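You operate a simulated robot arm through the tools that you are given. There is no shell and no other tool. Be economical: measure what you need, move in short steps, check, and stop when the job is done.

The job below is to be done with a simulated robot arm. You get a single attempt, and the scene is never put back.

## Task
Divide the open mould with the plate that the card names, clip it and close up.
Fine: yellow-dot slot; the orange clip moves over from the red end plate; wall up, both latches over.

The check looks at the end state, three seconds after you hand in, the way a careful person would. Anything else that was tipped, shoved, dropped, spilled or broken makes it a failure.

## Robot
A 7-joint arm with a two-finger parallel gripper, fixed in place. Base frame: the origin is at the foot of the arm, x ahead of it, y to its left, z up; the work surface is at about z = 0.003. Lengths are in m, angles in rad, forces in N, time in s.
With the tool pointing down near the work surface it reaches from about 0.24 to 0.62 m from the base axis. Its first joint turns from -1.152 to 1.152 rad. Payload 2.6 kg.
Tool frame: the origin (TCP) lies between the finger pads and is the grasp point; the fingertips stand 0.03 m ahead of it; z points along the fingers, y is the line along which they close. The gripper opens to 0.094 m. The fingers are 0.028 m wide and 0.01 m thick; the gripper's body (0.05 by 0.096 m) begins 0.055 m behind the TCP.
Orientation is that of the tool frame in the base frame, as a unit quaternion [w, x, y, z]. With the fingers straight down and closing along the base's y, the tool's x points along the base's -x, its y along +y and its z along -z.

## Interface
- The arm moves only by the tool drive_tool. Its argument "deltas" is a list of rows, each an object of numbers (a shift or turn left out is 0, a gripper value left out holds the last): "jaw": the opening, from 0 (shut) to 1 (fully open); "dx", "dy", "dz": the shift along the base's x, y, z in mm; "rx", "ry", "rz": the turn, a rotation vector about the base's x, y, z in rad. In form: [{"jaw": .., "dx": .., "dy": .., "dz": .., "rx": .., "ry": .., "rz": ..}, ...]. A call has 1 to 10 rows; each row is the pose to reach, as a shift and turn from the pose commanded when the call began. A row lasts 0.2 s, in which the tool goes at most 0.05 m and 0.15 rad; a call with a longer step from one row to the next is refused whole, and so is a gripper value outside its range. A pose out of reach is approached as far as the arm can. The call stops where the force on the tool passes 90 N (or 10 N more than at its start, if that is more) or the arm is blocked; 0.2 s more then pass. Each finger travels about 0.072 m/s and halts on what it meets, pressing with about 29 N; the grip force reading is that of the motor and also rises with nothing between the fingers. The clock runs only during rows and for 0.2 s after the last one: add rows that repeat a pose to give the fingers time. It gives the time, the measured TCP pose, the force on the tool (base axes), the opening and the grip force at its end, in the units of the frame above (readings bear some noise), and new pictures: "pictures" is both (left out), scene, wrist or none.
- Cameras (640 x 400 px; columns grow to the right, rows downward): "scene" is fixed at [0.0386, 0.4286, 0.5745]; the picture's right is [-0.78, -0.62, 0.00], its down [-0.30, 0.38, -0.88] and it looks along [0.55, -0.68, -0.48] (base axes); focal length 322 px, centre (320, 200). "wrist" rides on the gripper at [0.076, 0.014, -0.103] in the tool frame; the picture's right is [-0.18, 0.98, 0.00], its down [-0.75, -0.14, -0.64] and it looks along [-0.63, -0.12, 0.77] (tool axes); focal length 243 px, centre (320, 200). There is no depth. A picture from a camera that has moved, and an enlarged one, comes with that camera's place and axes in the base frame and with its lens.
- close_up(camera, box): a new picture of the part [left, top, right, bottom] of that camera's present view, enlarged. It takes no simulated time.
- close_job(): hands the job in; it is judged then, once.

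Go step by step. Nothing tells you positions but the pictures and the camera data: compare them with the known pose of the tool, close in by small moves and look again before you grip or let go. The budget is 120 turns and 170 pictures, counting those below and the enlarged ones. Unless the task says otherwise, let go and move clear before handing in, and close with one line.

The tools are called after ">>>" by a JSON object that holds its "api" and its "payload". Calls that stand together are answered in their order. drive_tool: Moves the arm, as the interface text tells. Its arguments: {"type":"object","properties":{"deltas":{"type":"array","items":{"type":"object","properties":{"jaw":{"type":"number"},"dx":{"type":"number"},"dy":{"type":"number"},"dz":{"type":"number"},"rx":{"type":"number"},"ry":{"type":"number"},"rz":{"type":"number"}}}},"pictures":{"type":"string","enum":["both","scene","wrist","none"]}},"required":["deltas"]} The other tools are called the same way: close_up (camera, box) takes an enlarged picture of a part of a camera's view; close_job () hands the job in.

At the start:

```text
clock: 0.0
tcp_pos: [0.358, 0.0472, 0.3923]
orientation: [0.0, 0.0, 1.0, 0.0]
wrist_force: [-0.6, -0.4, -0.2]
finger_gap: 0.0941
finger_force: 0.0
```

scene: 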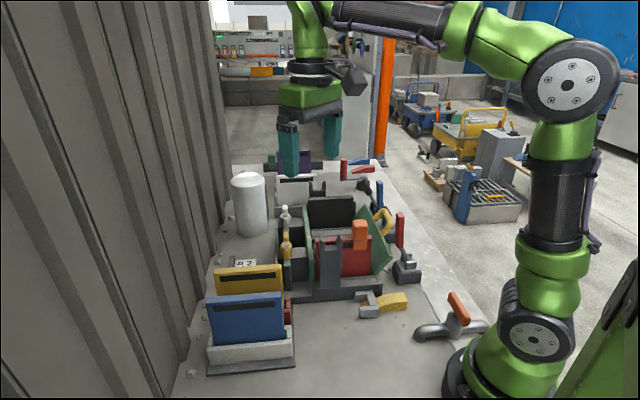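
wrist: 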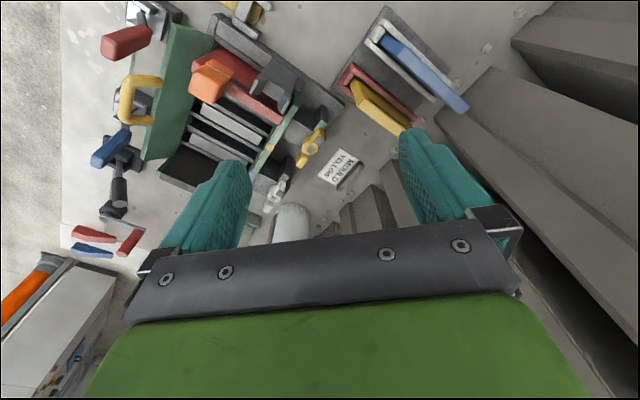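

I see a mould with a red end plate carrying an orange clip, a fold-down green wall, a rack of coloured plates and a card. I'll enlarge the views first to read the card and understand the layout.

>>> {"api": "close_up", "payload": {"camera": "scene", "box": [190, 150, 430, 300]}}

>>> {"api": "close_up", "payload": {"camera": "wrist", "box": [60, 0, 380, 200]}}

>>> {"api": "close_up", "payload": {"camera": "wrist", "box": [300, 0, 500, 200]}}

>>> {"api": "close_up", "payload": {"camera": "scene", "box": [190, 240, 430, 390]}}

```text
2.67 times, centred on (310, 225) of scene
camera zoom: at [0.0386, 0.4286, 0.5745], right [-0.78, -0.62, 0.0], down [-0.3, 0.38, -0.88], along [0.55, -0.68, -0.48], focal length 860 px, centre (347, 133)
```

zoom: 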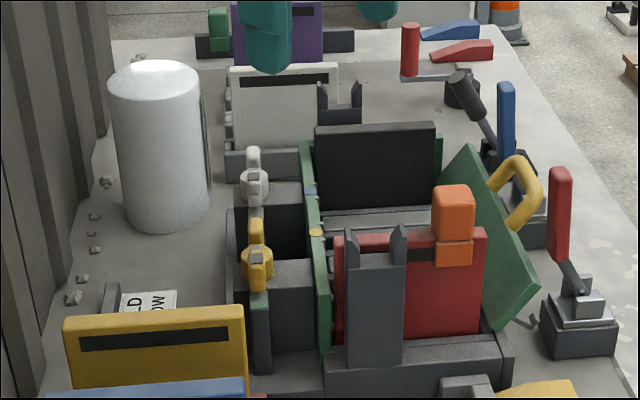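

```text
2.00 times, centred on (220, 100) of wrist
camera zoom: at [0.2823, 0.0606, 0.4939], right [0.18, 0.98, 0.0], down [0.75, -0.14, 0.64], along [0.63, -0.12, -0.77], focal length 485 px, centre (520, 400)
```

zoom: 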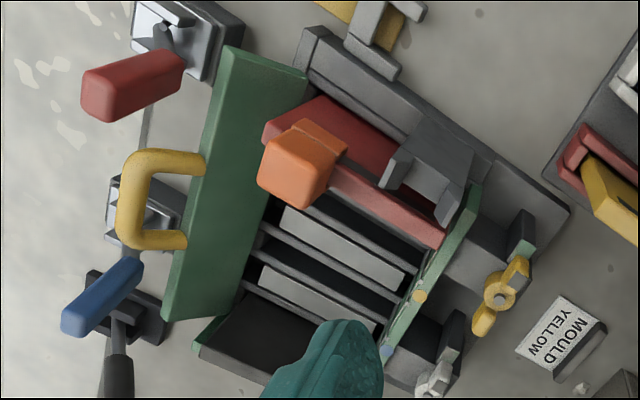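

```text
2.00 times, centred on (400, 100) of wrist
camera zoom: at [0.2823, 0.0606, 0.4939], right [0.18, 0.98, 0.0], down [0.75, -0.14, 0.64], along [0.63, -0.12, -0.77], focal length 485 px, centre (160, 400)
```

zoom: 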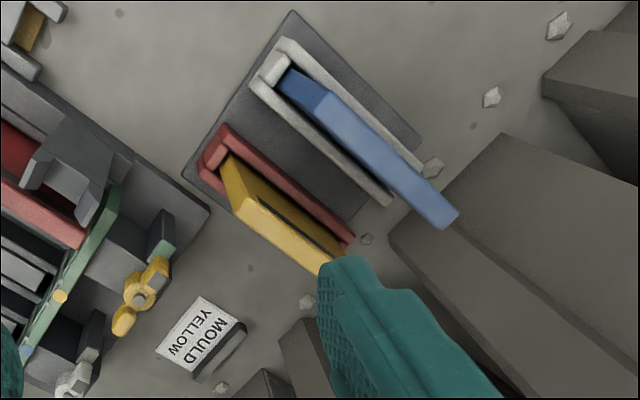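

```text
2.67 times, centred on (310, 315) of scene
camera zoom: at [0.0386, 0.4286, 0.5745], right [-0.78, -0.62, 0.0], down [-0.3, 0.38, -0.88], along [0.55, -0.68, -0.48], focal length 860 px, centre (347, -107)
```

zoom: 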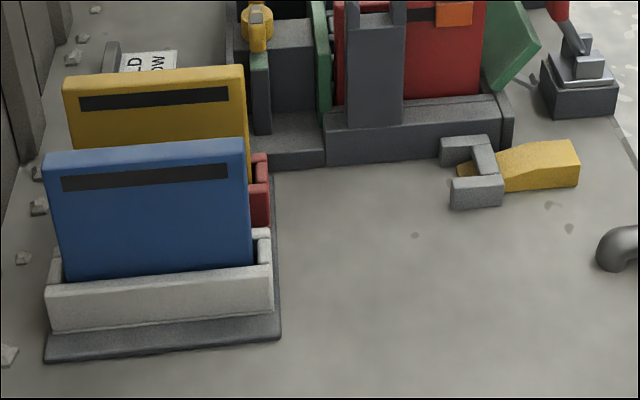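

The card reads "MOULD YELLOW", so the yellow plate goes in the yellow-dot slot. I'll tilt the wrist for a more vertical look at the mould and rack.

>>> {"api": "drive_tool", "payload": {"deltas": [{"dx": 20, "dy": -20, "ry": 0.13}, {"dx": 40, "dy": -40, "ry": 0.26}, {"dx": 60, "dy": -60, "ry": 0.39}, {"dx": 80, "dy": -80, "ry": 0.52}, {"dx": 90, "dy": -90, "ry": 0.65}], "pictures": "wrist"}}

```text
clock: 1.2
tcp_pos: [0.3569, 0.0073, 0.3232]
orientation: [-0.272, -0.001, 0.962, 0.0]
wrist_force: [1.1, 0.7, 0.0]
finger_gap: 0.0941
finger_force: 0.0
out of reach, approached as far as the arm can: row 3, 4, 5
camera wrist: at [0.3464, 0.0198, 0.4507], right [0.16, 0.98, -0.1], down [0.98, -0.14, 0.15], along [0.14, -0.12, -0.98], focal length 243 px, centre (320, 200)
```

wrist: 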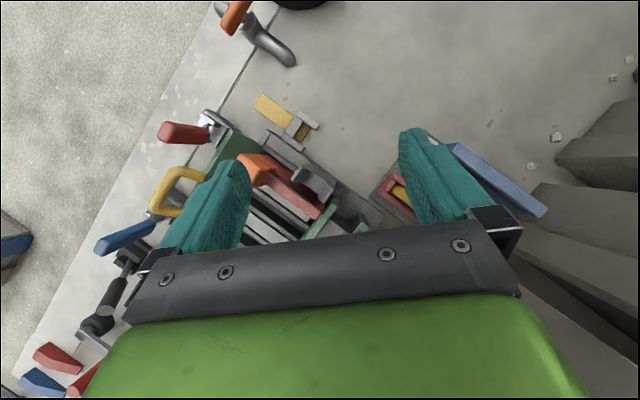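

The tilt ran out of reach. I'll return to tool-down and use straight-down poses instead.

>>> {"api": "drive_tool", "payload": {"deltas": [{"dx": -20, "ry": -0.13}, {"dx": -40, "ry": -0.26}, {"dx": -60, "ry": -0.39}, {"dx": -80, "ry": -0.52}, {"dx": -90, "ry": -0.65}, {"dx": -90, "ry": -0.65}], "pictures": "wrist"}}

```text
clock: 2.6
tcp_pos: [0.2672, 0.0061, 0.3253]
orientation: [0.051, 0.0, 0.999, -0.001]
wrist_force: [0.0, 0.1, -0.6]
finger_gap: 0.0942
finger_force: 0.1
camera wrist: at [0.1815, 0.0199, 0.4193], right [0.18, 0.98, 0.02], down [0.68, -0.14, 0.72], along [0.71, -0.12, -0.7], focal length 243 px, centre (320, 200)
```

wrist: 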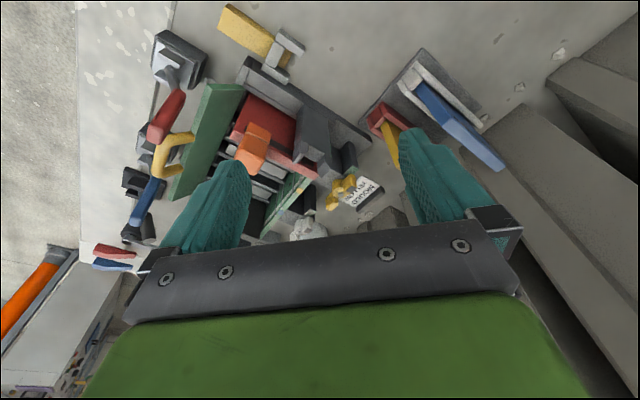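

Tool is down again with a small over-rotation. I'll correct it and centre the mould between the fingers.

>>> {"api": "drive_tool", "payload": {"deltas": [{"dx": 45, "dy": -20, "dz": 0, "ry": 0.05}, {"dx": 85, "dy": -45, "dz": 0, "ry": 0.1}, {"dx": 93, "dy": -66, "dz": -15, "ry": 0.1}, {"dx": 93, "dy": -66, "dz": -15, "ry": 0.1}], "pictures": "both"}}

>>> {"api": "close_up", "payload": {"camera": "wrist", "box": [160, 0, 480, 200]}}

```text
clock: 3.6
tcp_pos: [0.3602, -0.0592, 0.3112]
orientation: [0.0, -0.001, 1.0, 0.0]
wrist_force: [0.1, -0.5, 0.0]
finger_gap: 0.0941
finger_force: 0.0
camera wrist: at [0.2844, -0.0451, 0.4128], right [0.18, 0.98, 0.0], down [0.75, -0.14, 0.64], along [0.63, -0.12, -0.77], focal length 243 px, centre (320, 200)
```

scene: 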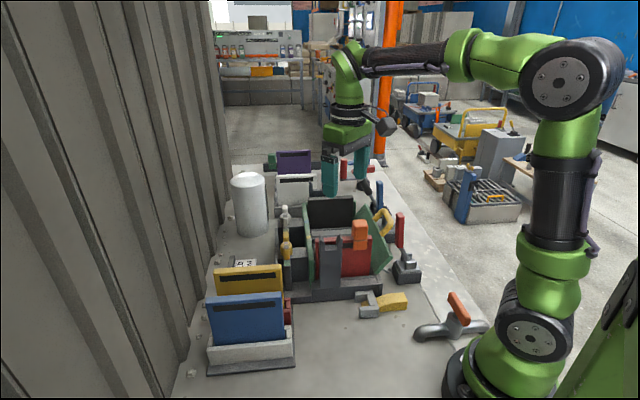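
wrist: 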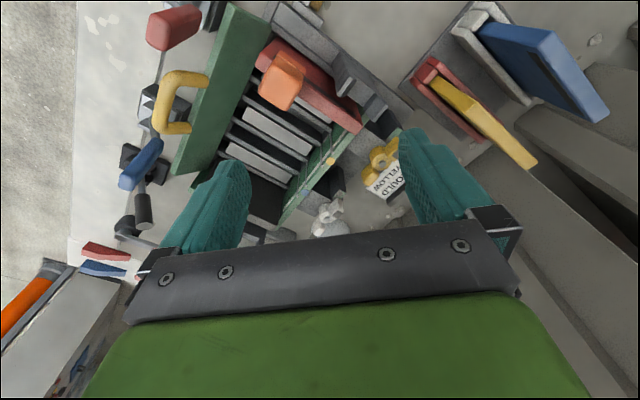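

```text
2.00 times, centred on (320, 100) of wrist
camera zoom: at [0.2844, -0.0451, 0.4128], right [0.18, 0.98, 0.0], down [0.75, -0.14, 0.64], along [0.63, -0.12, -0.77], focal length 485 px, centre (320, 400)
```

zoom: 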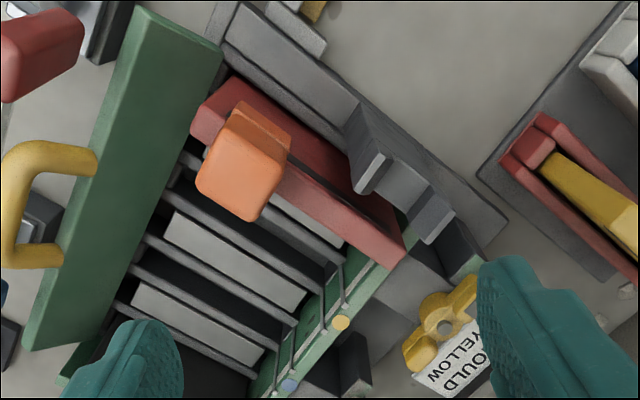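

I want high-zoom looks at the latches on both sides of the mould.

>>> {"api": "close_up", "payload": {"camera": "scene", "box": [335, 170, 435, 290]}}

>>> {"api": "close_up", "payload": {"camera": "scene", "box": [265, 190, 395, 300]}}

>>> {"api": "close_up", "payload": {"camera": "wrist", "box": [80, 0, 240, 260]}}

>>> {"api": "close_up", "payload": {"camera": "wrist", "box": [250, 100, 410, 250]}}

```text
3.33 times, centred on (385, 230) of scene
camera zoom: at [0.0387, 0.4286, 0.5745], right [-0.78, -0.62, 0.0], down [-0.3, 0.38, -0.88], along [0.55, -0.68, -0.48], focal length 1075 px, centre (103, 100)
```

zoom: 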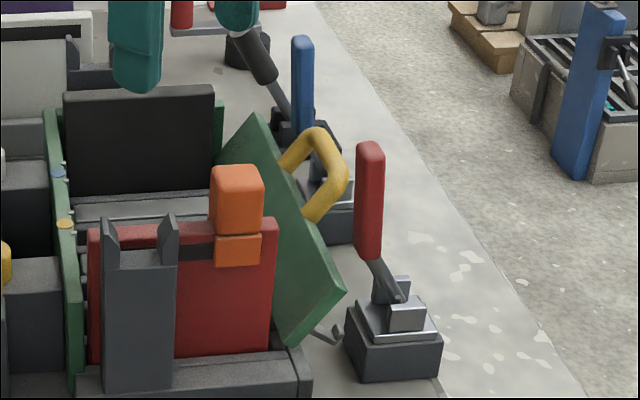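

```text
3.64 times, centred on (330, 245) of scene
camera zoom: at [0.0387, 0.4286, 0.5745], right [-0.78, -0.62, 0.0], down [-0.3, 0.38, -0.88], along [0.55, -0.68, -0.48], focal length 1173 px, centre (284, 36)
```

zoom: 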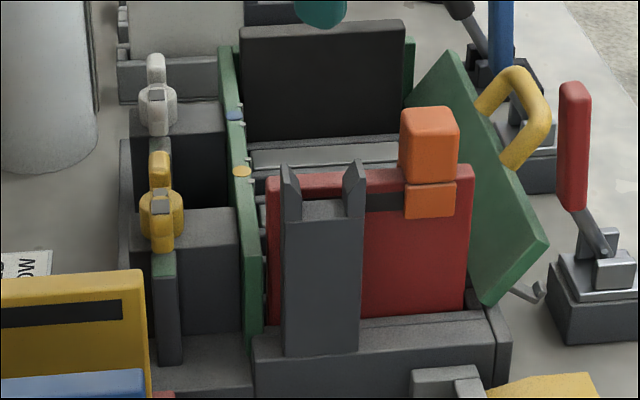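

```text
1.54 times, centred on (160, 130) of wrist
camera zoom: at [0.2844, -0.0451, 0.4128], right [0.18, 0.98, 0.0], down [0.75, -0.14, 0.64], along [0.63, -0.12, -0.77], focal length 373 px, centre (566, 308)
```

zoom: 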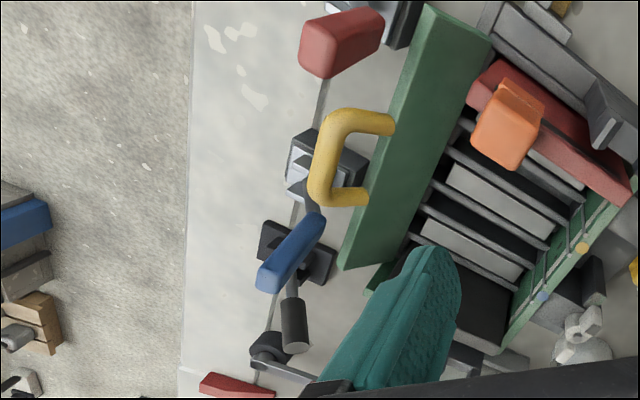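

```text
2.67 times, centred on (330, 175) of wrist
camera zoom: at [0.2844, -0.0451, 0.4128], right [0.18, 0.98, 0.0], down [0.75, -0.14, 0.64], along [0.63, -0.12, -0.77], focal length 647 px, centre (293, 267)
```

zoom: 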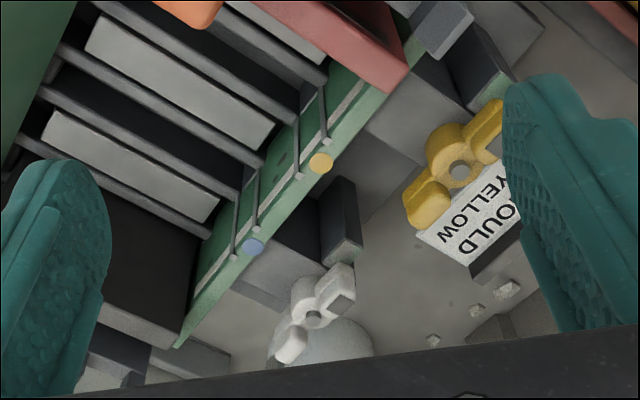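

The mould is yawed about 48° with slots between floor ribs and wall grooves; the red and blue levers stand beside the open wall. I'll yaw the tool to line up with the plates and look along them.

>>> {"api": "drive_tool", "payload": {"deltas": [{"dx": 10, "dy": -5, "rz": 0.14}, {"dx": 20, "dy": -10, "rz": 0.28}, {"dx": 30, "dy": -20, "rz": 0.42}, {"dx": 40, "dy": -30, "rz": 0.56}, {"dx": 40, "dy": -30, "rz": 0.7}, {"dx": 40, "dy": -30, "rz": 0.834}, {"dx": 40, "dy": -30, "rz": 0.834}], "pictures": "wrist"}}

>>> {"api": "close_up", "payload": {"camera": "wrist", "box": [160, 0, 480, 200]}}

```text
clock: 5.2
tcp_pos: [0.4024, -0.0911, 0.3116]
orientation: [0.001, -0.406, 0.914, -0.001]
wrist_force: [-0.2, 0.2, 0.1]
finger_gap: 0.094
finger_force: 0.1
camera wrist: at [0.34, -0.1383, 0.414], right [-0.61, 0.8, 0.0], down [0.61, 0.46, 0.64], along [0.51, 0.39, -0.77], focal length 243 px, centre (320, 200)
```

wrist: 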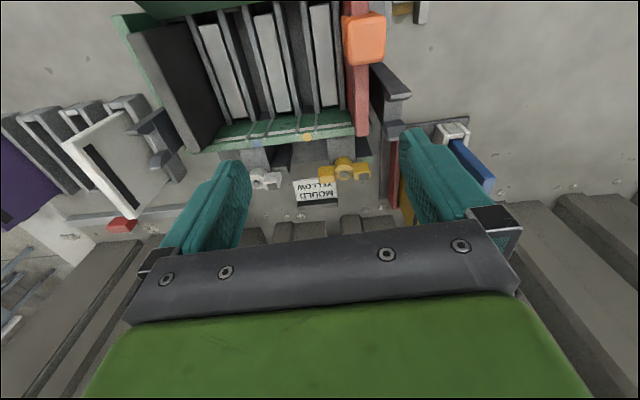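

```text
2.00 times, centred on (320, 100) of wrist
camera zoom: at [0.34, -0.1383, 0.414], right [-0.61, 0.8, 0.0], down [0.61, 0.46, 0.64], along [0.51, 0.39, -0.77], focal length 485 px, centre (320, 400)
```

zoom: 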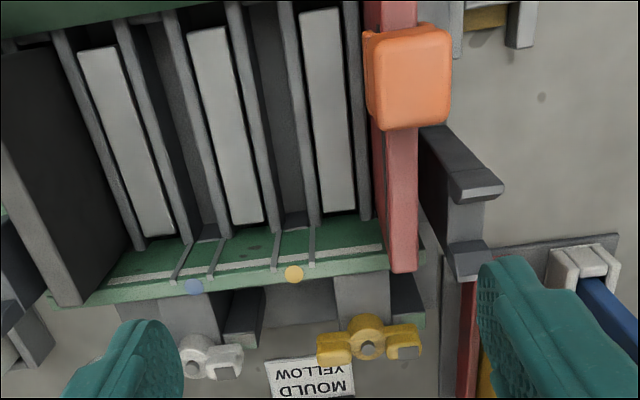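

This is a clear view along the slots. Now I'll back out to the open-wall side to look at the hinged wall and the red and blue levers.

>>> {"api": "drive_tool", "payload": {"deltas": [{"dx": -25, "dy": -35}, {"dx": -50, "dy": -70}, {"dx": -60, "dy": -90}, {"dx": -60, "dy": -90}], "pictures": "wrist"}}

>>> {"api": "close_up", "payload": {"camera": "wrist", "box": [160, 0, 480, 200]}}

```text
clock: 6.2
tcp_pos: [0.3421, -0.1808, 0.3131]
orientation: [0.002, -0.405, 0.914, -0.001]
wrist_force: [-0.1, -0.2, 0.5]
finger_gap: 0.094
finger_force: 0.1
camera wrist: at [0.2805, -0.228, 0.4153], right [-0.61, 0.8, 0.0], down [0.61, 0.46, 0.64], along [0.51, 0.39, -0.77], focal length 243 px, centre (320, 200)
```

wrist: 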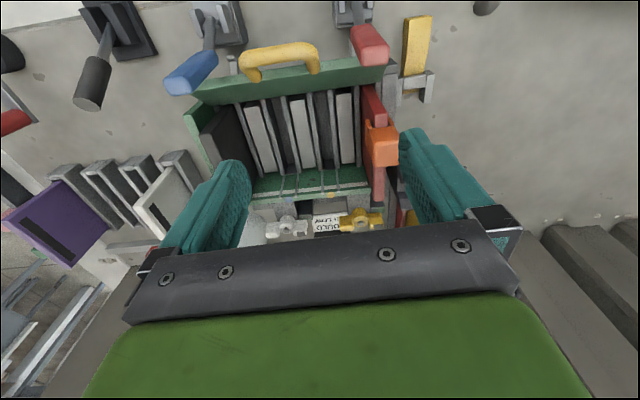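

```text
2.00 times, centred on (320, 100) of wrist
camera zoom: at [0.2805, -0.228, 0.4153], right [-0.61, 0.8, 0.0], down [0.61, 0.46, 0.64], along [0.51, 0.39, -0.77], focal length 485 px, centre (320, 400)
```

zoom: 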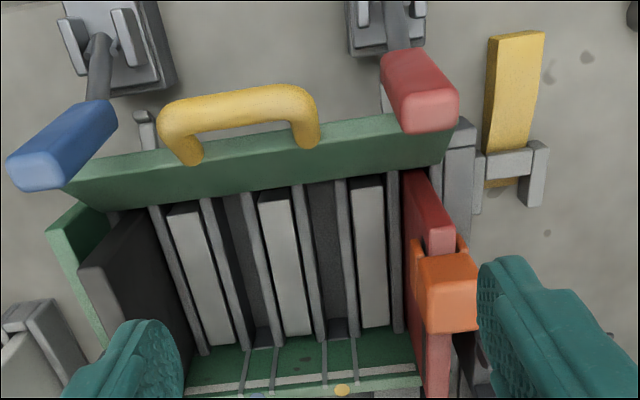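

The wall is hinged at the bottom with a yellow handle; red and blue toggle latches stand at its ends (the black-handled one is separate). Now I'll go look at the yellow plate from above.

>>> {"api": "drive_tool", "payload": {"deltas": [{"dx": 10, "dy": 45}, {"dx": 22, "dy": 90}, {"dx": 33, "dy": 135}, {"dx": 44, "dy": 180}, {"dx": 55, "dy": 225}, {"dx": 65, "dy": 265}, {"dx": 65, "dy": 265}, {"dx": 65, "dy": 265}], "pictures": "wrist"}}

>>> {"api": "close_up", "payload": {"camera": "wrist", "box": [200, 0, 440, 220]}}

```text
clock: 8.0
tcp_pos: [0.4056, 0.0827, 0.3091]
orientation: [0.001, -0.405, 0.914, 0.001]
wrist_force: [-0.1, 0.8, 0.7]
finger_gap: 0.094
finger_force: 0.0
camera wrist: at [0.3454, 0.0367, 0.4106], right [-0.6, 0.8, 0.0], down [0.61, 0.46, 0.64], along [0.51, 0.39, -0.77], focal length 243 px, centre (320, 200)
```

wrist: 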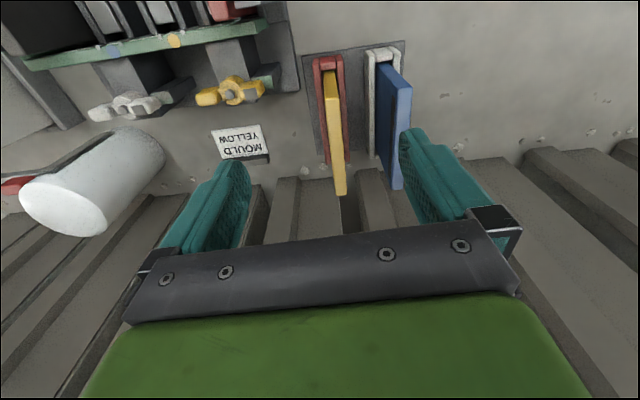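

```text
1.82 times, centred on (320, 110) of wrist
camera zoom: at [0.3454, 0.0367, 0.4106], right [-0.6, 0.8, 0.0], down [0.61, 0.46, 0.64], along [0.51, 0.39, -0.77], focal length 441 px, centre (320, 364)
```

zoom: 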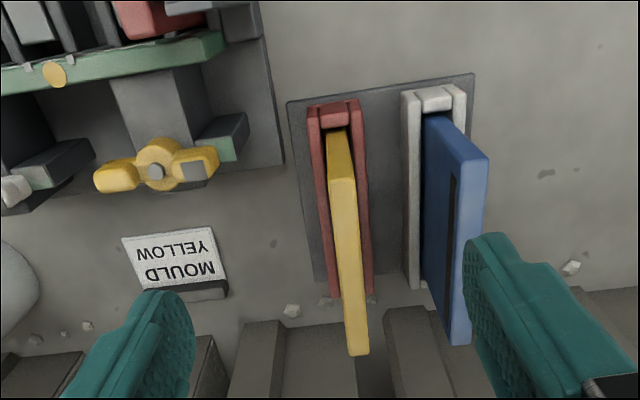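

The yellow plate's top edge is about 124 mm long, centred near (0.444, 0.137) at z≈0.16, yaw about 45°. I'll go above it, narrow the jaws and check.

>>> {"api": "drive_tool", "payload": {"deltas": [{"dx": 20, "dy": 28, "rz": -0.025, "jaw": 0.6}, {"dx": 38, "dy": 54, "rz": -0.049, "jaw": 0.6}, {"dx": 38, "dy": 54, "dz": -40, "rz": -0.049, "jaw": 0.6}, {"dx": 38, "dy": 54, "dz": -80, "rz": -0.049, "jaw": 0.6}, {"dx": 38, "dy": 54, "dz": -90, "rz": -0.049, "jaw": 0.6}, {"dx": 38, "dy": 54, "dz": -90, "rz": -0.049, "jaw": 0.6}]}}

>>> {"api": "close_up", "payload": {"camera": "scene", "box": [180, 150, 340, 350]}}

```text
clock: 9.4
tcp_pos: [0.4447, 0.1371, 0.2199]
orientation: [0.001, -0.382, 0.924, 0.001]
wrist_force: [0.2, 0.2, -0.1]
finger_gap: 0.0564
finger_force: 0.1
camera wrist: at [0.3804, 0.0936, 0.3223], right [-0.56, 0.83, 0.0], down [0.63, 0.43, 0.64], along [0.53, 0.36, -0.77], focal length 243 px, centre (320, 200)
```

scene: 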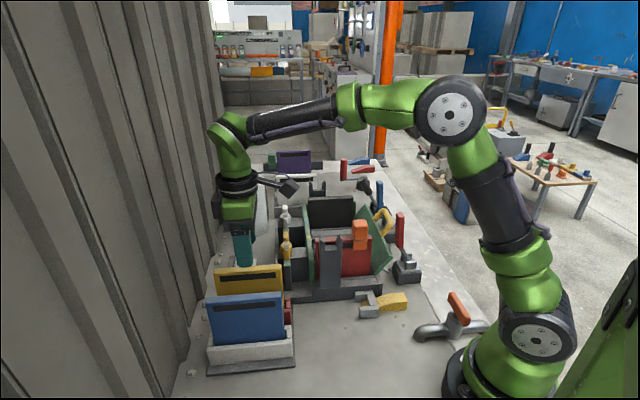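
wrist: 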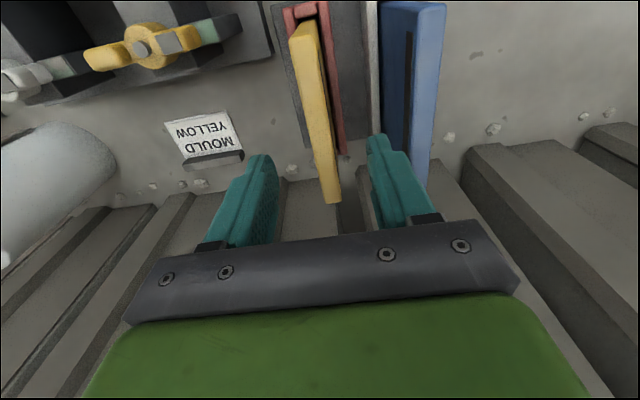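

```text
2.00 times, centred on (260, 250) of scene
camera zoom: at [0.0386, 0.4286, 0.5745], right [-0.78, -0.62, 0.0], down [-0.3, 0.38, -0.88], along [0.55, -0.68, -0.48], focal length 645 px, centre (440, 100)
```

zoom: 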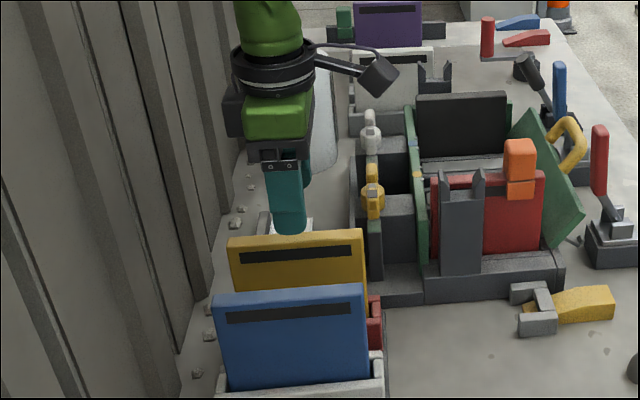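

The plate sits centred between the fingers. I'll descend so the tips straddle its top 30 mm and close.

>>> {"api": "drive_tool", "payload": {"deltas": [{"dx": -2, "dz": -35}, {"dx": -2, "dz": -69}, {"dx": -2, "dz": -69}, {"dx": -2, "dz": -69}]}}

>>> {"api": "close_up", "payload": {"camera": "scene", "box": [190, 210, 310, 310]}}

```text
clock: 10.4
tcp_pos: [0.4421, 0.137, 0.1513]
orientation: [0.001, -0.383, 0.924, 0.0]
wrist_force: [0.8, 0.2, -0.1]
finger_gap: 0.0563
finger_force: 0.1
camera wrist: at [0.3789, 0.0938, 0.254], right [-0.56, 0.83, 0.0], down [0.63, 0.43, 0.64], along [0.53, 0.36, -0.77], focal length 243 px, centre (320, 200)
```

scene: 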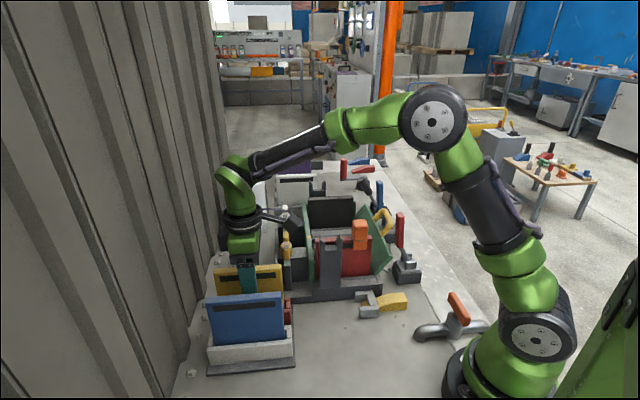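
wrist: 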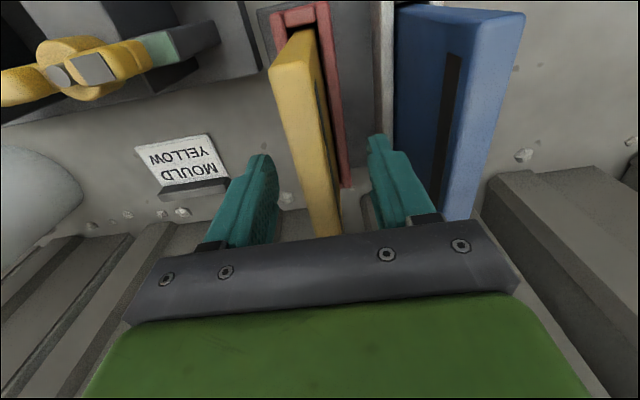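

```text
4.00 times, centred on (250, 260) of scene
camera zoom: at [0.0386, 0.4286, 0.5745], right [-0.78, -0.62, 0.0], down [-0.3, 0.38, -0.88], along [0.55, -0.68, -0.48], focal length 1290 px, centre (600, -40)
```

zoom: 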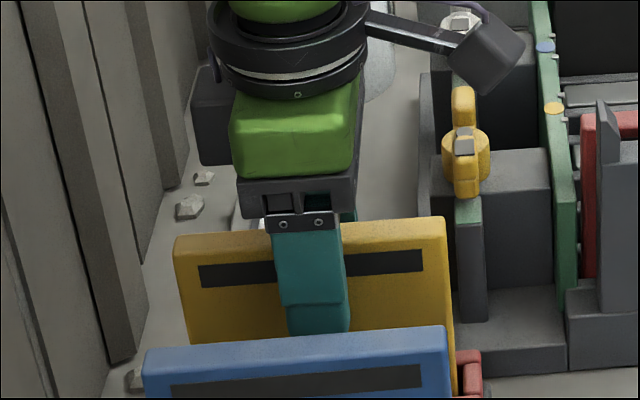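

The fingers are a bit deeper than wanted; I'll raise 8 mm and close on the plate.

>>> {"api": "drive_tool", "payload": {"deltas": [{"dz": 8}, {"dz": 8, "jaw": 0}, {"dz": 8, "jaw": 0}, {"dz": 8, "jaw": 0}, {"dz": 8, "jaw": 0}], "pictures": "wrist"}}

```text
clock: 11.6
tcp_pos: [0.4432, 0.1365, 0.1612]
orientation: [0.002, -0.382, 0.924, -0.001]
wrist_force: [2.1, -2.3, 6.5]
finger_gap: 0.0158
finger_force: 29.2
camera wrist: at [0.3793, 0.0937, 0.2632], right [-0.56, 0.83, 0.0], down [0.63, 0.43, 0.64], along [0.53, 0.36, -0.77], focal length 243 px, centre (320, 200)
```

wrist: 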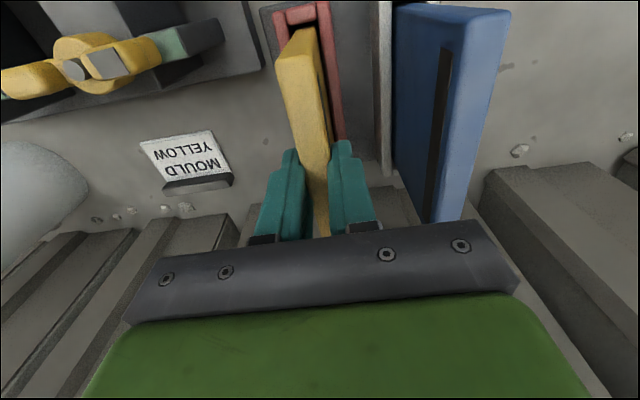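

Gripped (gap 15.8 mm). Lifting straight out of the rack.

>>> {"api": "drive_tool", "payload": {"deltas": [{"dz": 25}, {"dz": 60}, {"dz": 100}, {"dz": 140}, {"dz": 170}, {"dz": 170}]}}

>>> {"api": "close_up", "payload": {"camera": "scene", "box": [180, 100, 360, 300]}}

```text
clock: 13.0
tcp_pos: [0.4431, 0.1367, 0.3289]
orientation: [0.0, -0.383, 0.924, 0.001]
wrist_force: [0.2, -1.3, -3.7]
finger_gap: 0.0159
finger_force: 28.6
camera wrist: at [0.3792, 0.0931, 0.4319], right [-0.57, 0.83, 0.0], down [0.63, 0.43, 0.64], along [0.53, 0.36, -0.77], focal length 243 px, centre (320, 200)
```

scene: 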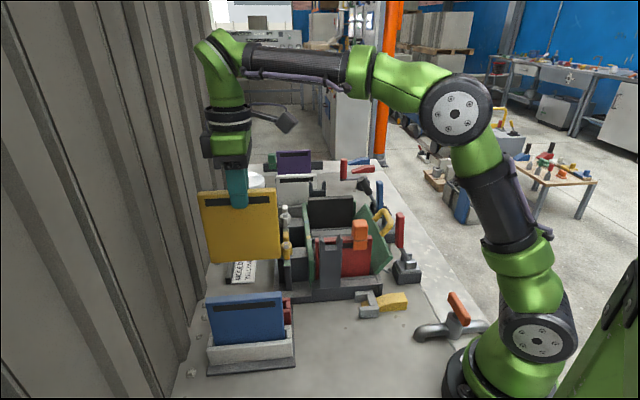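
wrist: 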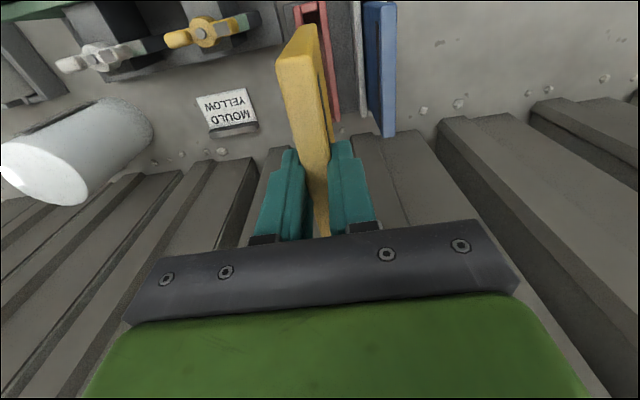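

```text
2.00 times, centred on (270, 200) of scene
camera zoom: at [0.0387, 0.4286, 0.5745], right [-0.78, -0.62, 0.0], down [-0.3, 0.38, -0.88], along [0.55, -0.68, -0.48], focal length 645 px, centre (420, 200)
```

zoom: 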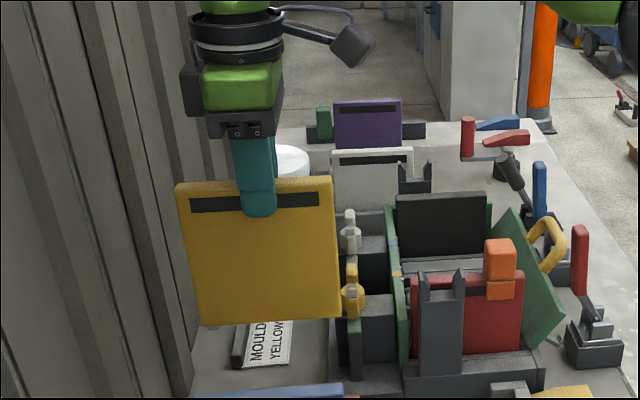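

The plate hangs cleanly, with its bottom near z≈0.21. I estimate the yellow slot centre at about (0.416, -0.114), yaw 45°. I'll carry the plate over high and look.

>>> {"api": "drive_tool", "payload": {"deltas": [{"dz": 25}, {"dx": -5, "dy": -40, "dz": 30}, {"dx": -10, "dy": -85, "dz": 30}, {"dx": -15, "dy": -130, "dz": 30}, {"dx": -20, "dy": -175, "dz": 30}, {"dx": -25, "dy": -220, "dz": 30}, {"dx": -28, "dy": -251, "dz": 30}, {"dx": -28, "dy": -251, "dz": 30}, {"dx": -28, "dy": -251, "dz": 30}]}}

>>> {"api": "close_up", "payload": {"camera": "wrist", "box": [160, 0, 480, 200]}}

>>> {"api": "close_up", "payload": {"camera": "scene", "box": [250, 120, 430, 300]}}

```text
clock: 15.0
tcp_pos: [0.4161, -0.1109, 0.3594]
orientation: [0.001, -0.383, 0.924, 0.0]
wrist_force: [0.2, -0.2, -4.0]
finger_gap: 0.0157
finger_force: 28.9
camera wrist: at [0.3523, -0.1544, 0.4623], right [-0.57, 0.82, 0.0], down [0.63, 0.43, 0.64], along [0.53, 0.36, -0.77], focal length 243 px, centre (320, 200)
```

scene: 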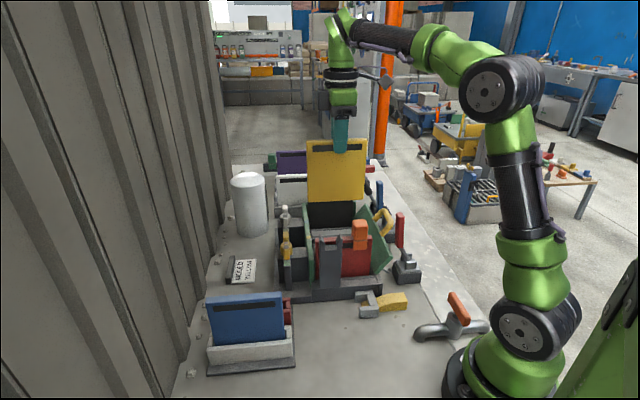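
wrist: 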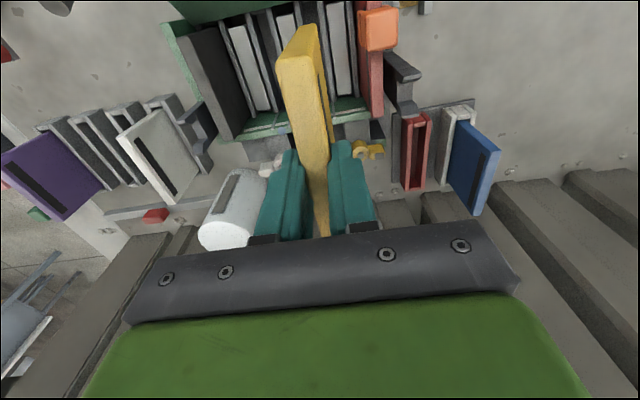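

```text
2.00 times, centred on (320, 100) of wrist
camera zoom: at [0.3523, -0.1544, 0.4623], right [-0.57, 0.82, 0.0], down [0.63, 0.43, 0.64], along [0.53, 0.36, -0.77], focal length 485 px, centre (320, 400)
```

zoom: 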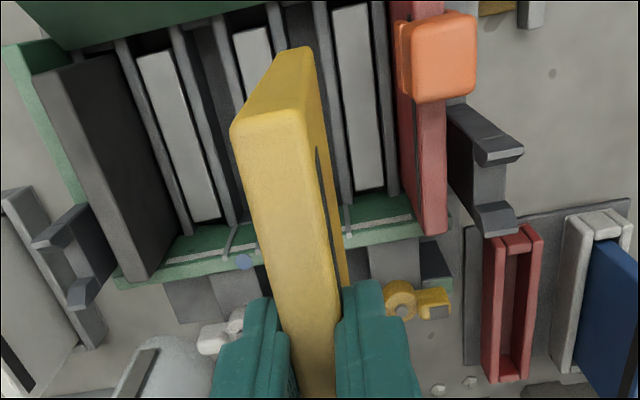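

```text
2.22 times, centred on (340, 210) of scene
camera zoom: at [0.0387, 0.4286, 0.5745], right [-0.78, -0.62, 0.0], down [-0.3, 0.38, -0.88], along [0.55, -0.68, -0.48], focal length 717 px, centre (276, 178)
```

zoom: 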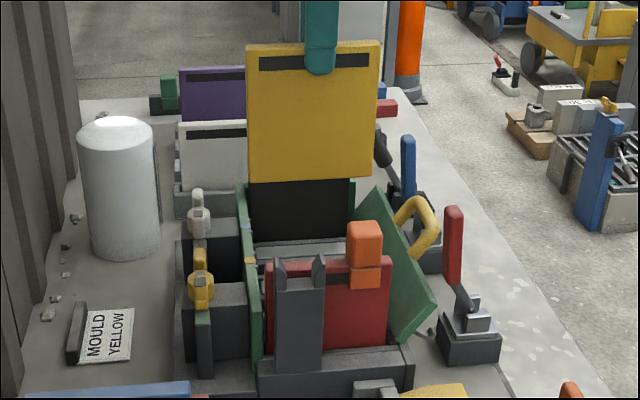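

The plate is nearly above the slot, with its bottom at z≈0.23. I'll nudge it a few mm, lower so the bottom is just above the wall, and look closely.

>>> {"api": "drive_tool", "payload": {"deltas": [{"dx": -2, "dy": -6, "dz": -30}, {"dx": -2, "dy": -6, "dz": -60}, {"dx": -2, "dy": -6, "dz": -85}, {"dx": -2, "dy": -6, "dz": -85}], "pictures": "wrist"}}

>>> {"api": "close_up", "payload": {"camera": "wrist", "box": [200, 0, 440, 150]}}

>>> {"api": "close_up", "payload": {"camera": "scene", "box": [280, 180, 380, 280]}}

```text
clock: 16.0
tcp_pos: [0.414, -0.1193, 0.2765]
orientation: [0.0, -0.382, 0.924, 0.001]
wrist_force: [-0.1, -0.8, -4.5]
finger_gap: 0.016
finger_force: 29.3
camera wrist: at [0.3506, -0.1624, 0.3778], right [-0.56, 0.83, 0.0], down [0.63, 0.43, 0.64], along [0.53, 0.36, -0.77], focal length 243 px, centre (320, 200)
```

wrist: 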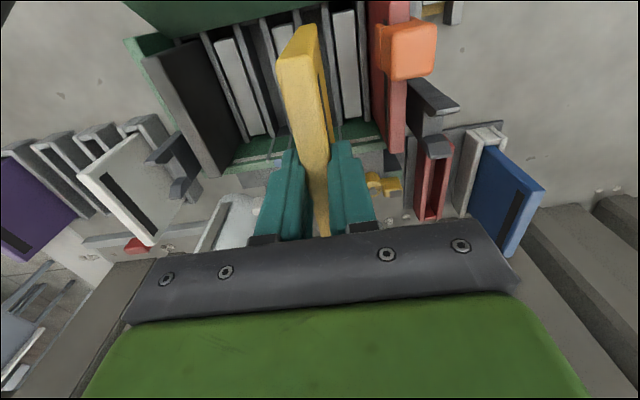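

```text
2.67 times, centred on (320, 75) of wrist
camera zoom: at [0.3506, -0.1624, 0.3778], right [-0.56, 0.83, 0.0], down [0.63, 0.43, 0.64], along [0.53, 0.36, -0.77], focal length 647 px, centre (320, 533)
```

zoom: 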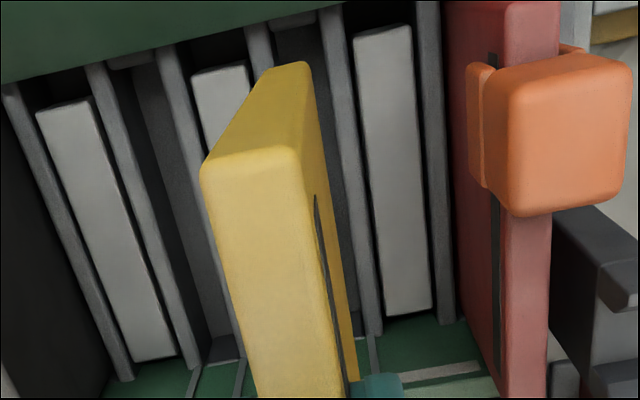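

```text
4.00 times, centred on (330, 230) of scene
camera zoom: at [0.0387, 0.4286, 0.5745], right [-0.78, -0.62, 0.0], down [-0.3, 0.38, -0.88], along [0.55, -0.68, -0.48], focal length 1290 px, centre (280, 80)
```

zoom: 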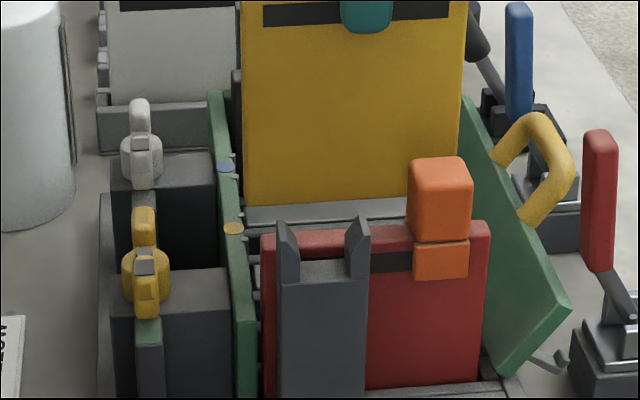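

The plate lines up with the yellow channel to within about a millimetre. I'll make a small trim in u and n and lower it until the bottom is between the lips.

>>> {"api": "drive_tool", "payload": {"deltas": [{"dx": -2.4, "dy": -1.1, "dz": 0}, {"dx": -2.4, "dy": -1.1, "dz": -25}, {"dx": -2.4, "dy": -1.1, "dz": -50}, {"dx": -2.4, "dy": -1.1, "dz": -50}], "pictures": "wrist"}}

>>> {"api": "close_up", "payload": {"camera": "wrist", "box": [200, 0, 440, 150]}}

>>> {"api": "close_up", "payload": {"camera": "scene", "box": [280, 180, 380, 280]}}

```text
clock: 17.0
tcp_pos: [0.411, -0.1192, 0.2238]
orientation: [0.001, -0.383, 0.924, 0.0]
wrist_force: [-0.4, 0.1, -4.0]
finger_gap: 0.0156
finger_force: 29.3
camera wrist: at [0.3475, -0.1631, 0.3259], right [-0.56, 0.83, 0.0], down [0.63, 0.43, 0.64], along [0.53, 0.36, -0.77], focal length 243 px, centre (320, 200)
```

wrist: 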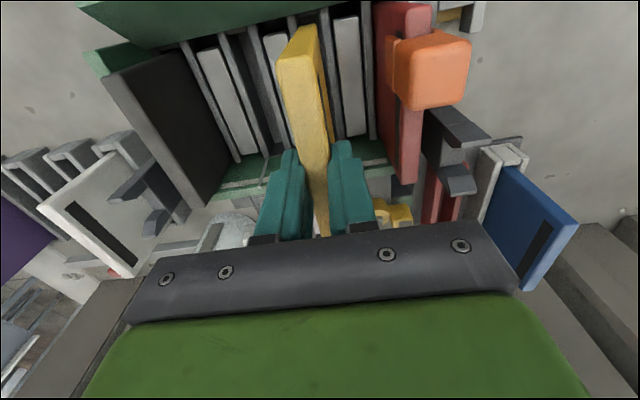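

```text
2.67 times, centred on (320, 75) of wrist
camera zoom: at [0.3475, -0.1631, 0.3259], right [-0.56, 0.83, 0.0], down [0.63, 0.43, 0.64], along [0.53, 0.36, -0.77], focal length 647 px, centre (320, 533)
```

zoom: 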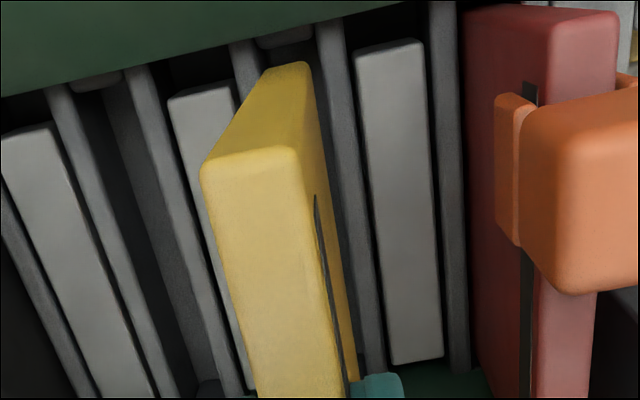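

```text
4.00 times, centred on (330, 230) of scene
camera zoom: at [0.0387, 0.4286, 0.5745], right [-0.78, -0.62, 0.0], down [-0.3, 0.38, -0.88], along [0.55, -0.68, -0.48], focal length 1290 px, centre (280, 80)
```

zoom: 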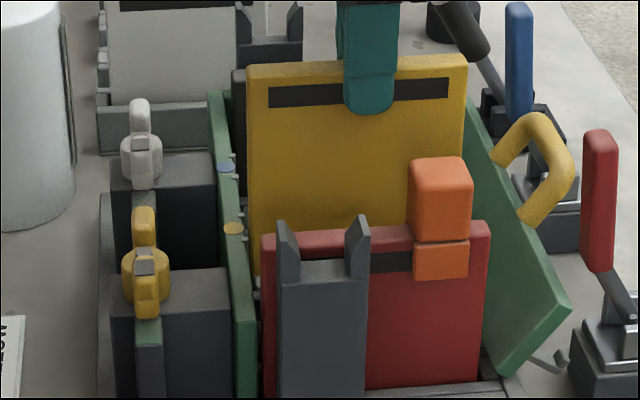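

Measured slot clearance is about 22 mm against a 16 mm plate, so a 1.5 mm trim is enough. Lowering further.

>>> {"api": "drive_tool", "payload": {"deltas": [{"dx": 1, "dy": -1, "dz": 0}, {"dx": 1, "dy": -1, "dz": -20}, {"dx": 1, "dy": -1, "dz": -40}, {"dx": 1, "dy": -1, "dz": -52}, {"dx": 1, "dy": -1, "dz": -52}], "pictures": "wrist"}}

>>> {"api": "close_up", "payload": {"camera": "wrist", "box": [200, 0, 440, 150]}}

>>> {"api": "close_up", "payload": {"camera": "scene", "box": [280, 180, 380, 280]}}

```text
clock: 18.2
tcp_pos: [0.4114, -0.1192, 0.1716]
orientation: [0.001, -0.383, 0.924, -0.001]
wrist_force: [0.5, -0.3, -3.1]
finger_gap: 0.0159
finger_force: 29.1
camera wrist: at [0.3473, -0.1634, 0.2736], right [-0.56, 0.83, 0.0], down [0.63, 0.43, 0.64], along [0.53, 0.36, -0.77], focal length 243 px, centre (320, 200)
```

wrist: 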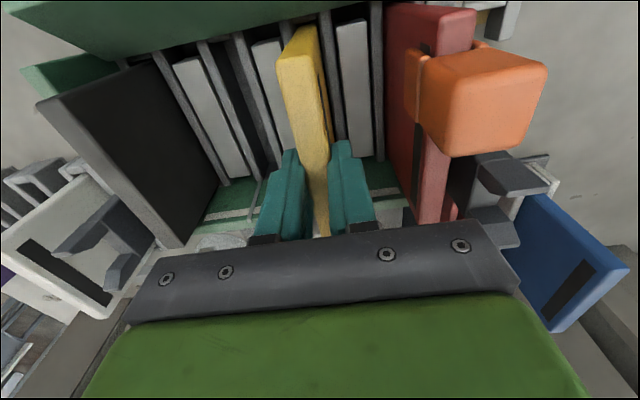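

```text
2.67 times, centred on (320, 75) of wrist
camera zoom: at [0.3473, -0.1634, 0.2736], right [-0.56, 0.83, 0.0], down [0.63, 0.43, 0.64], along [0.53, 0.36, -0.77], focal length 647 px, centre (320, 533)
```

zoom: 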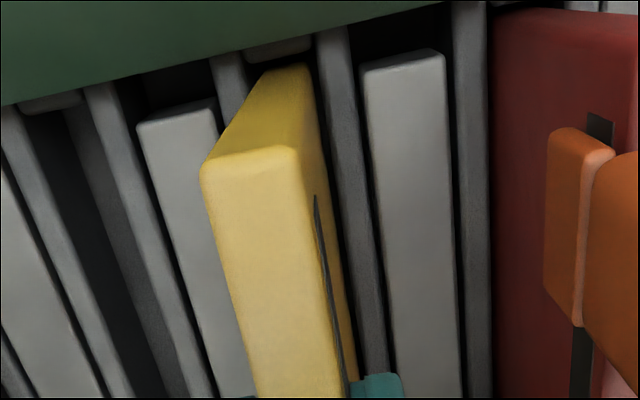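

```text
4.00 times, centred on (330, 230) of scene
camera zoom: at [0.0387, 0.4286, 0.5745], right [-0.78, -0.62, 0.0], down [-0.3, 0.38, -0.88], along [0.55, -0.68, -0.48], focal length 1290 px, centre (280, 80)
```

zoom: 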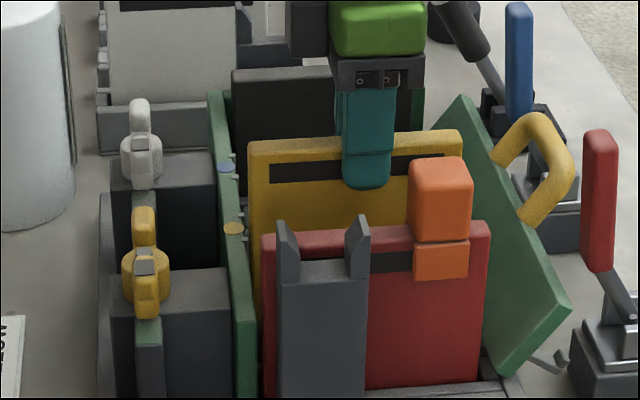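

The plate is centred in the channel; lowering the last bit gently.

>>> {"api": "drive_tool", "payload": {"deltas": [{"dz": -4}, {"dz": -8}, {"dz": -10}, {"dz": -10}], "pictures": "none"}}

```text
clock: 19.2
tcp_pos: [0.4117, -0.1201, 0.1629]
orientation: [0.001, -0.383, 0.924, 0.0]
wrist_force: [0.6, 0.1, -3.3]
finger_gap: 0.0156
finger_force: 29.0
```

>>> {"api": "drive_tool", "payload": {"deltas": [{"dz": -3}, {"dz": -6}, {"dz": -8}, {"dz": -8}], "pictures": "wrist"}}

>>> {"api": "close_up", "payload": {"camera": "scene", "box": [280, 180, 380, 280]}}

```text
clock: 20.2
tcp_pos: [0.4097, -0.1213, 0.1542]
orientation: [0.001, -0.383, 0.924, 0.0]
wrist_force: [0.4, -0.2, -3.5]
finger_gap: 0.0158
finger_force: 29.0
camera wrist: at [0.3467, -0.1651, 0.257], right [-0.56, 0.83, 0.0], down [0.63, 0.43, 0.64], along [0.53, 0.36, -0.77], focal length 243 px, centre (320, 200)
```

wrist: 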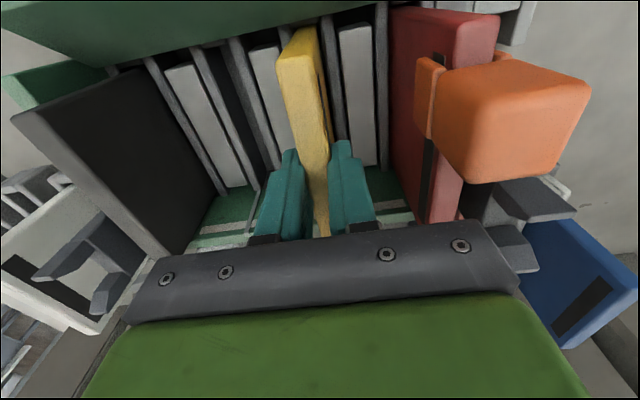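

```text
4.00 times, centred on (330, 230) of scene
camera zoom: at [0.0387, 0.4286, 0.5745], right [-0.78, -0.62, 0.0], down [-0.3, 0.38, -0.88], along [0.55, -0.68, -0.48], focal length 1290 px, centre (280, 80)
```

zoom: 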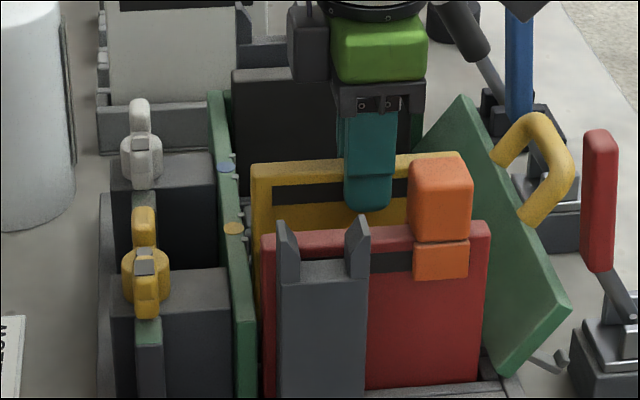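

Still hanging free; continuing down gently.

>>> {"api": "drive_tool", "payload": {"deltas": [{"dz": -3}, {"dz": -6}, {"dz": -9}, {"dz": -9}], "pictures": "none"}}

```text
clock: 21.2
tcp_pos: [0.4143, -0.1227, 0.153]
orientation: [0.007, -0.382, 0.924, -0.006]
wrist_force: [-20.3, -4.0, 67.9]
finger_gap: 0.0166
finger_force: 28.9
```

Contact at z≈0.153, which matches the expected seated height. I'll relieve the force and check visually.

>>> {"api": "drive_tool", "payload": {"deltas": [{"dz": 7}, {"dz": 7}], "pictures": "wrist"}}

>>> {"api": "close_up", "payload": {"camera": "wrist", "box": [200, 0, 440, 150]}}

>>> {"api": "close_up", "payload": {"camera": "scene", "box": [280, 200, 380, 300]}}

```text
clock: 21.8
tcp_pos: [0.4108, -0.121, 0.1532]
orientation: [0.002, -0.384, 0.924, 0.0]
wrist_force: [1.2, -2.5, 17.9]
finger_gap: 0.0158
finger_force: 29.1
camera wrist: at [0.3476, -0.1652, 0.255], right [-0.57, 0.82, 0.0], down [0.63, 0.43, 0.64], along [0.53, 0.36, -0.76], focal length 243 px, centre (320, 200)
```

wrist: 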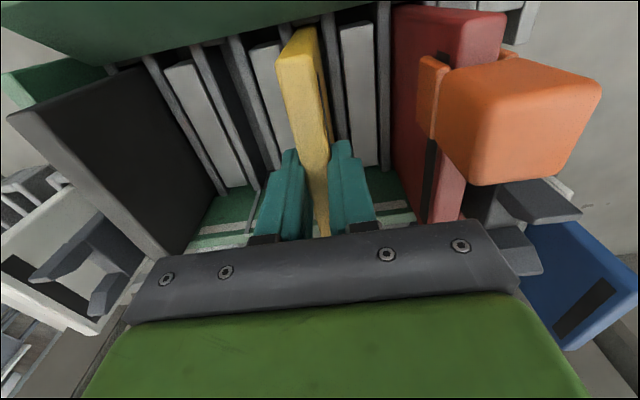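

```text
2.67 times, centred on (320, 75) of wrist
camera zoom: at [0.3476, -0.1652, 0.255], right [-0.57, 0.82, 0.0], down [0.63, 0.43, 0.64], along [0.53, 0.36, -0.76], focal length 647 px, centre (320, 533)
```

zoom: 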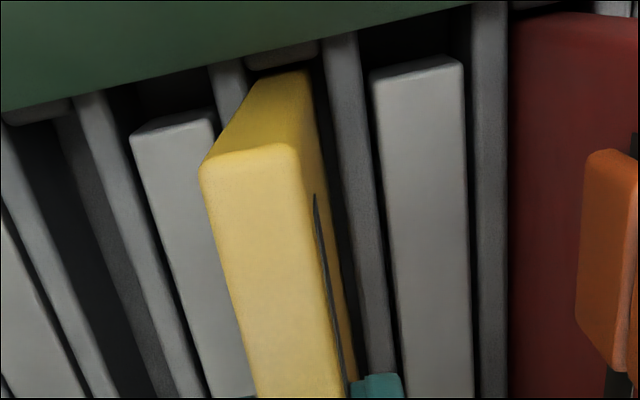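

```text
4.00 times, centred on (330, 250) of scene
camera zoom: at [0.0385, 0.4286, 0.5745], right [-0.78, -0.62, 0.0], down [-0.3, 0.38, -0.88], along [0.55, -0.68, -0.48], focal length 1290 px, centre (280, 0)
```

zoom: 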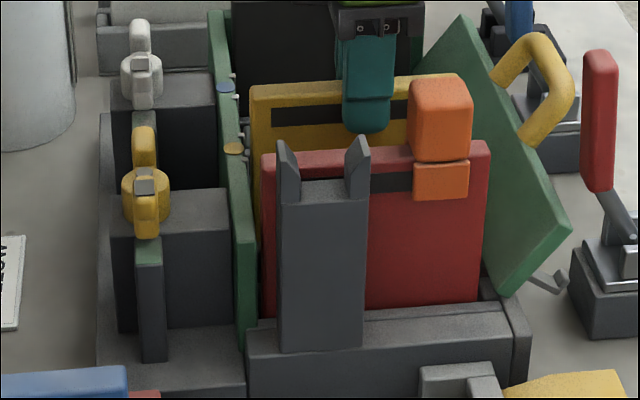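

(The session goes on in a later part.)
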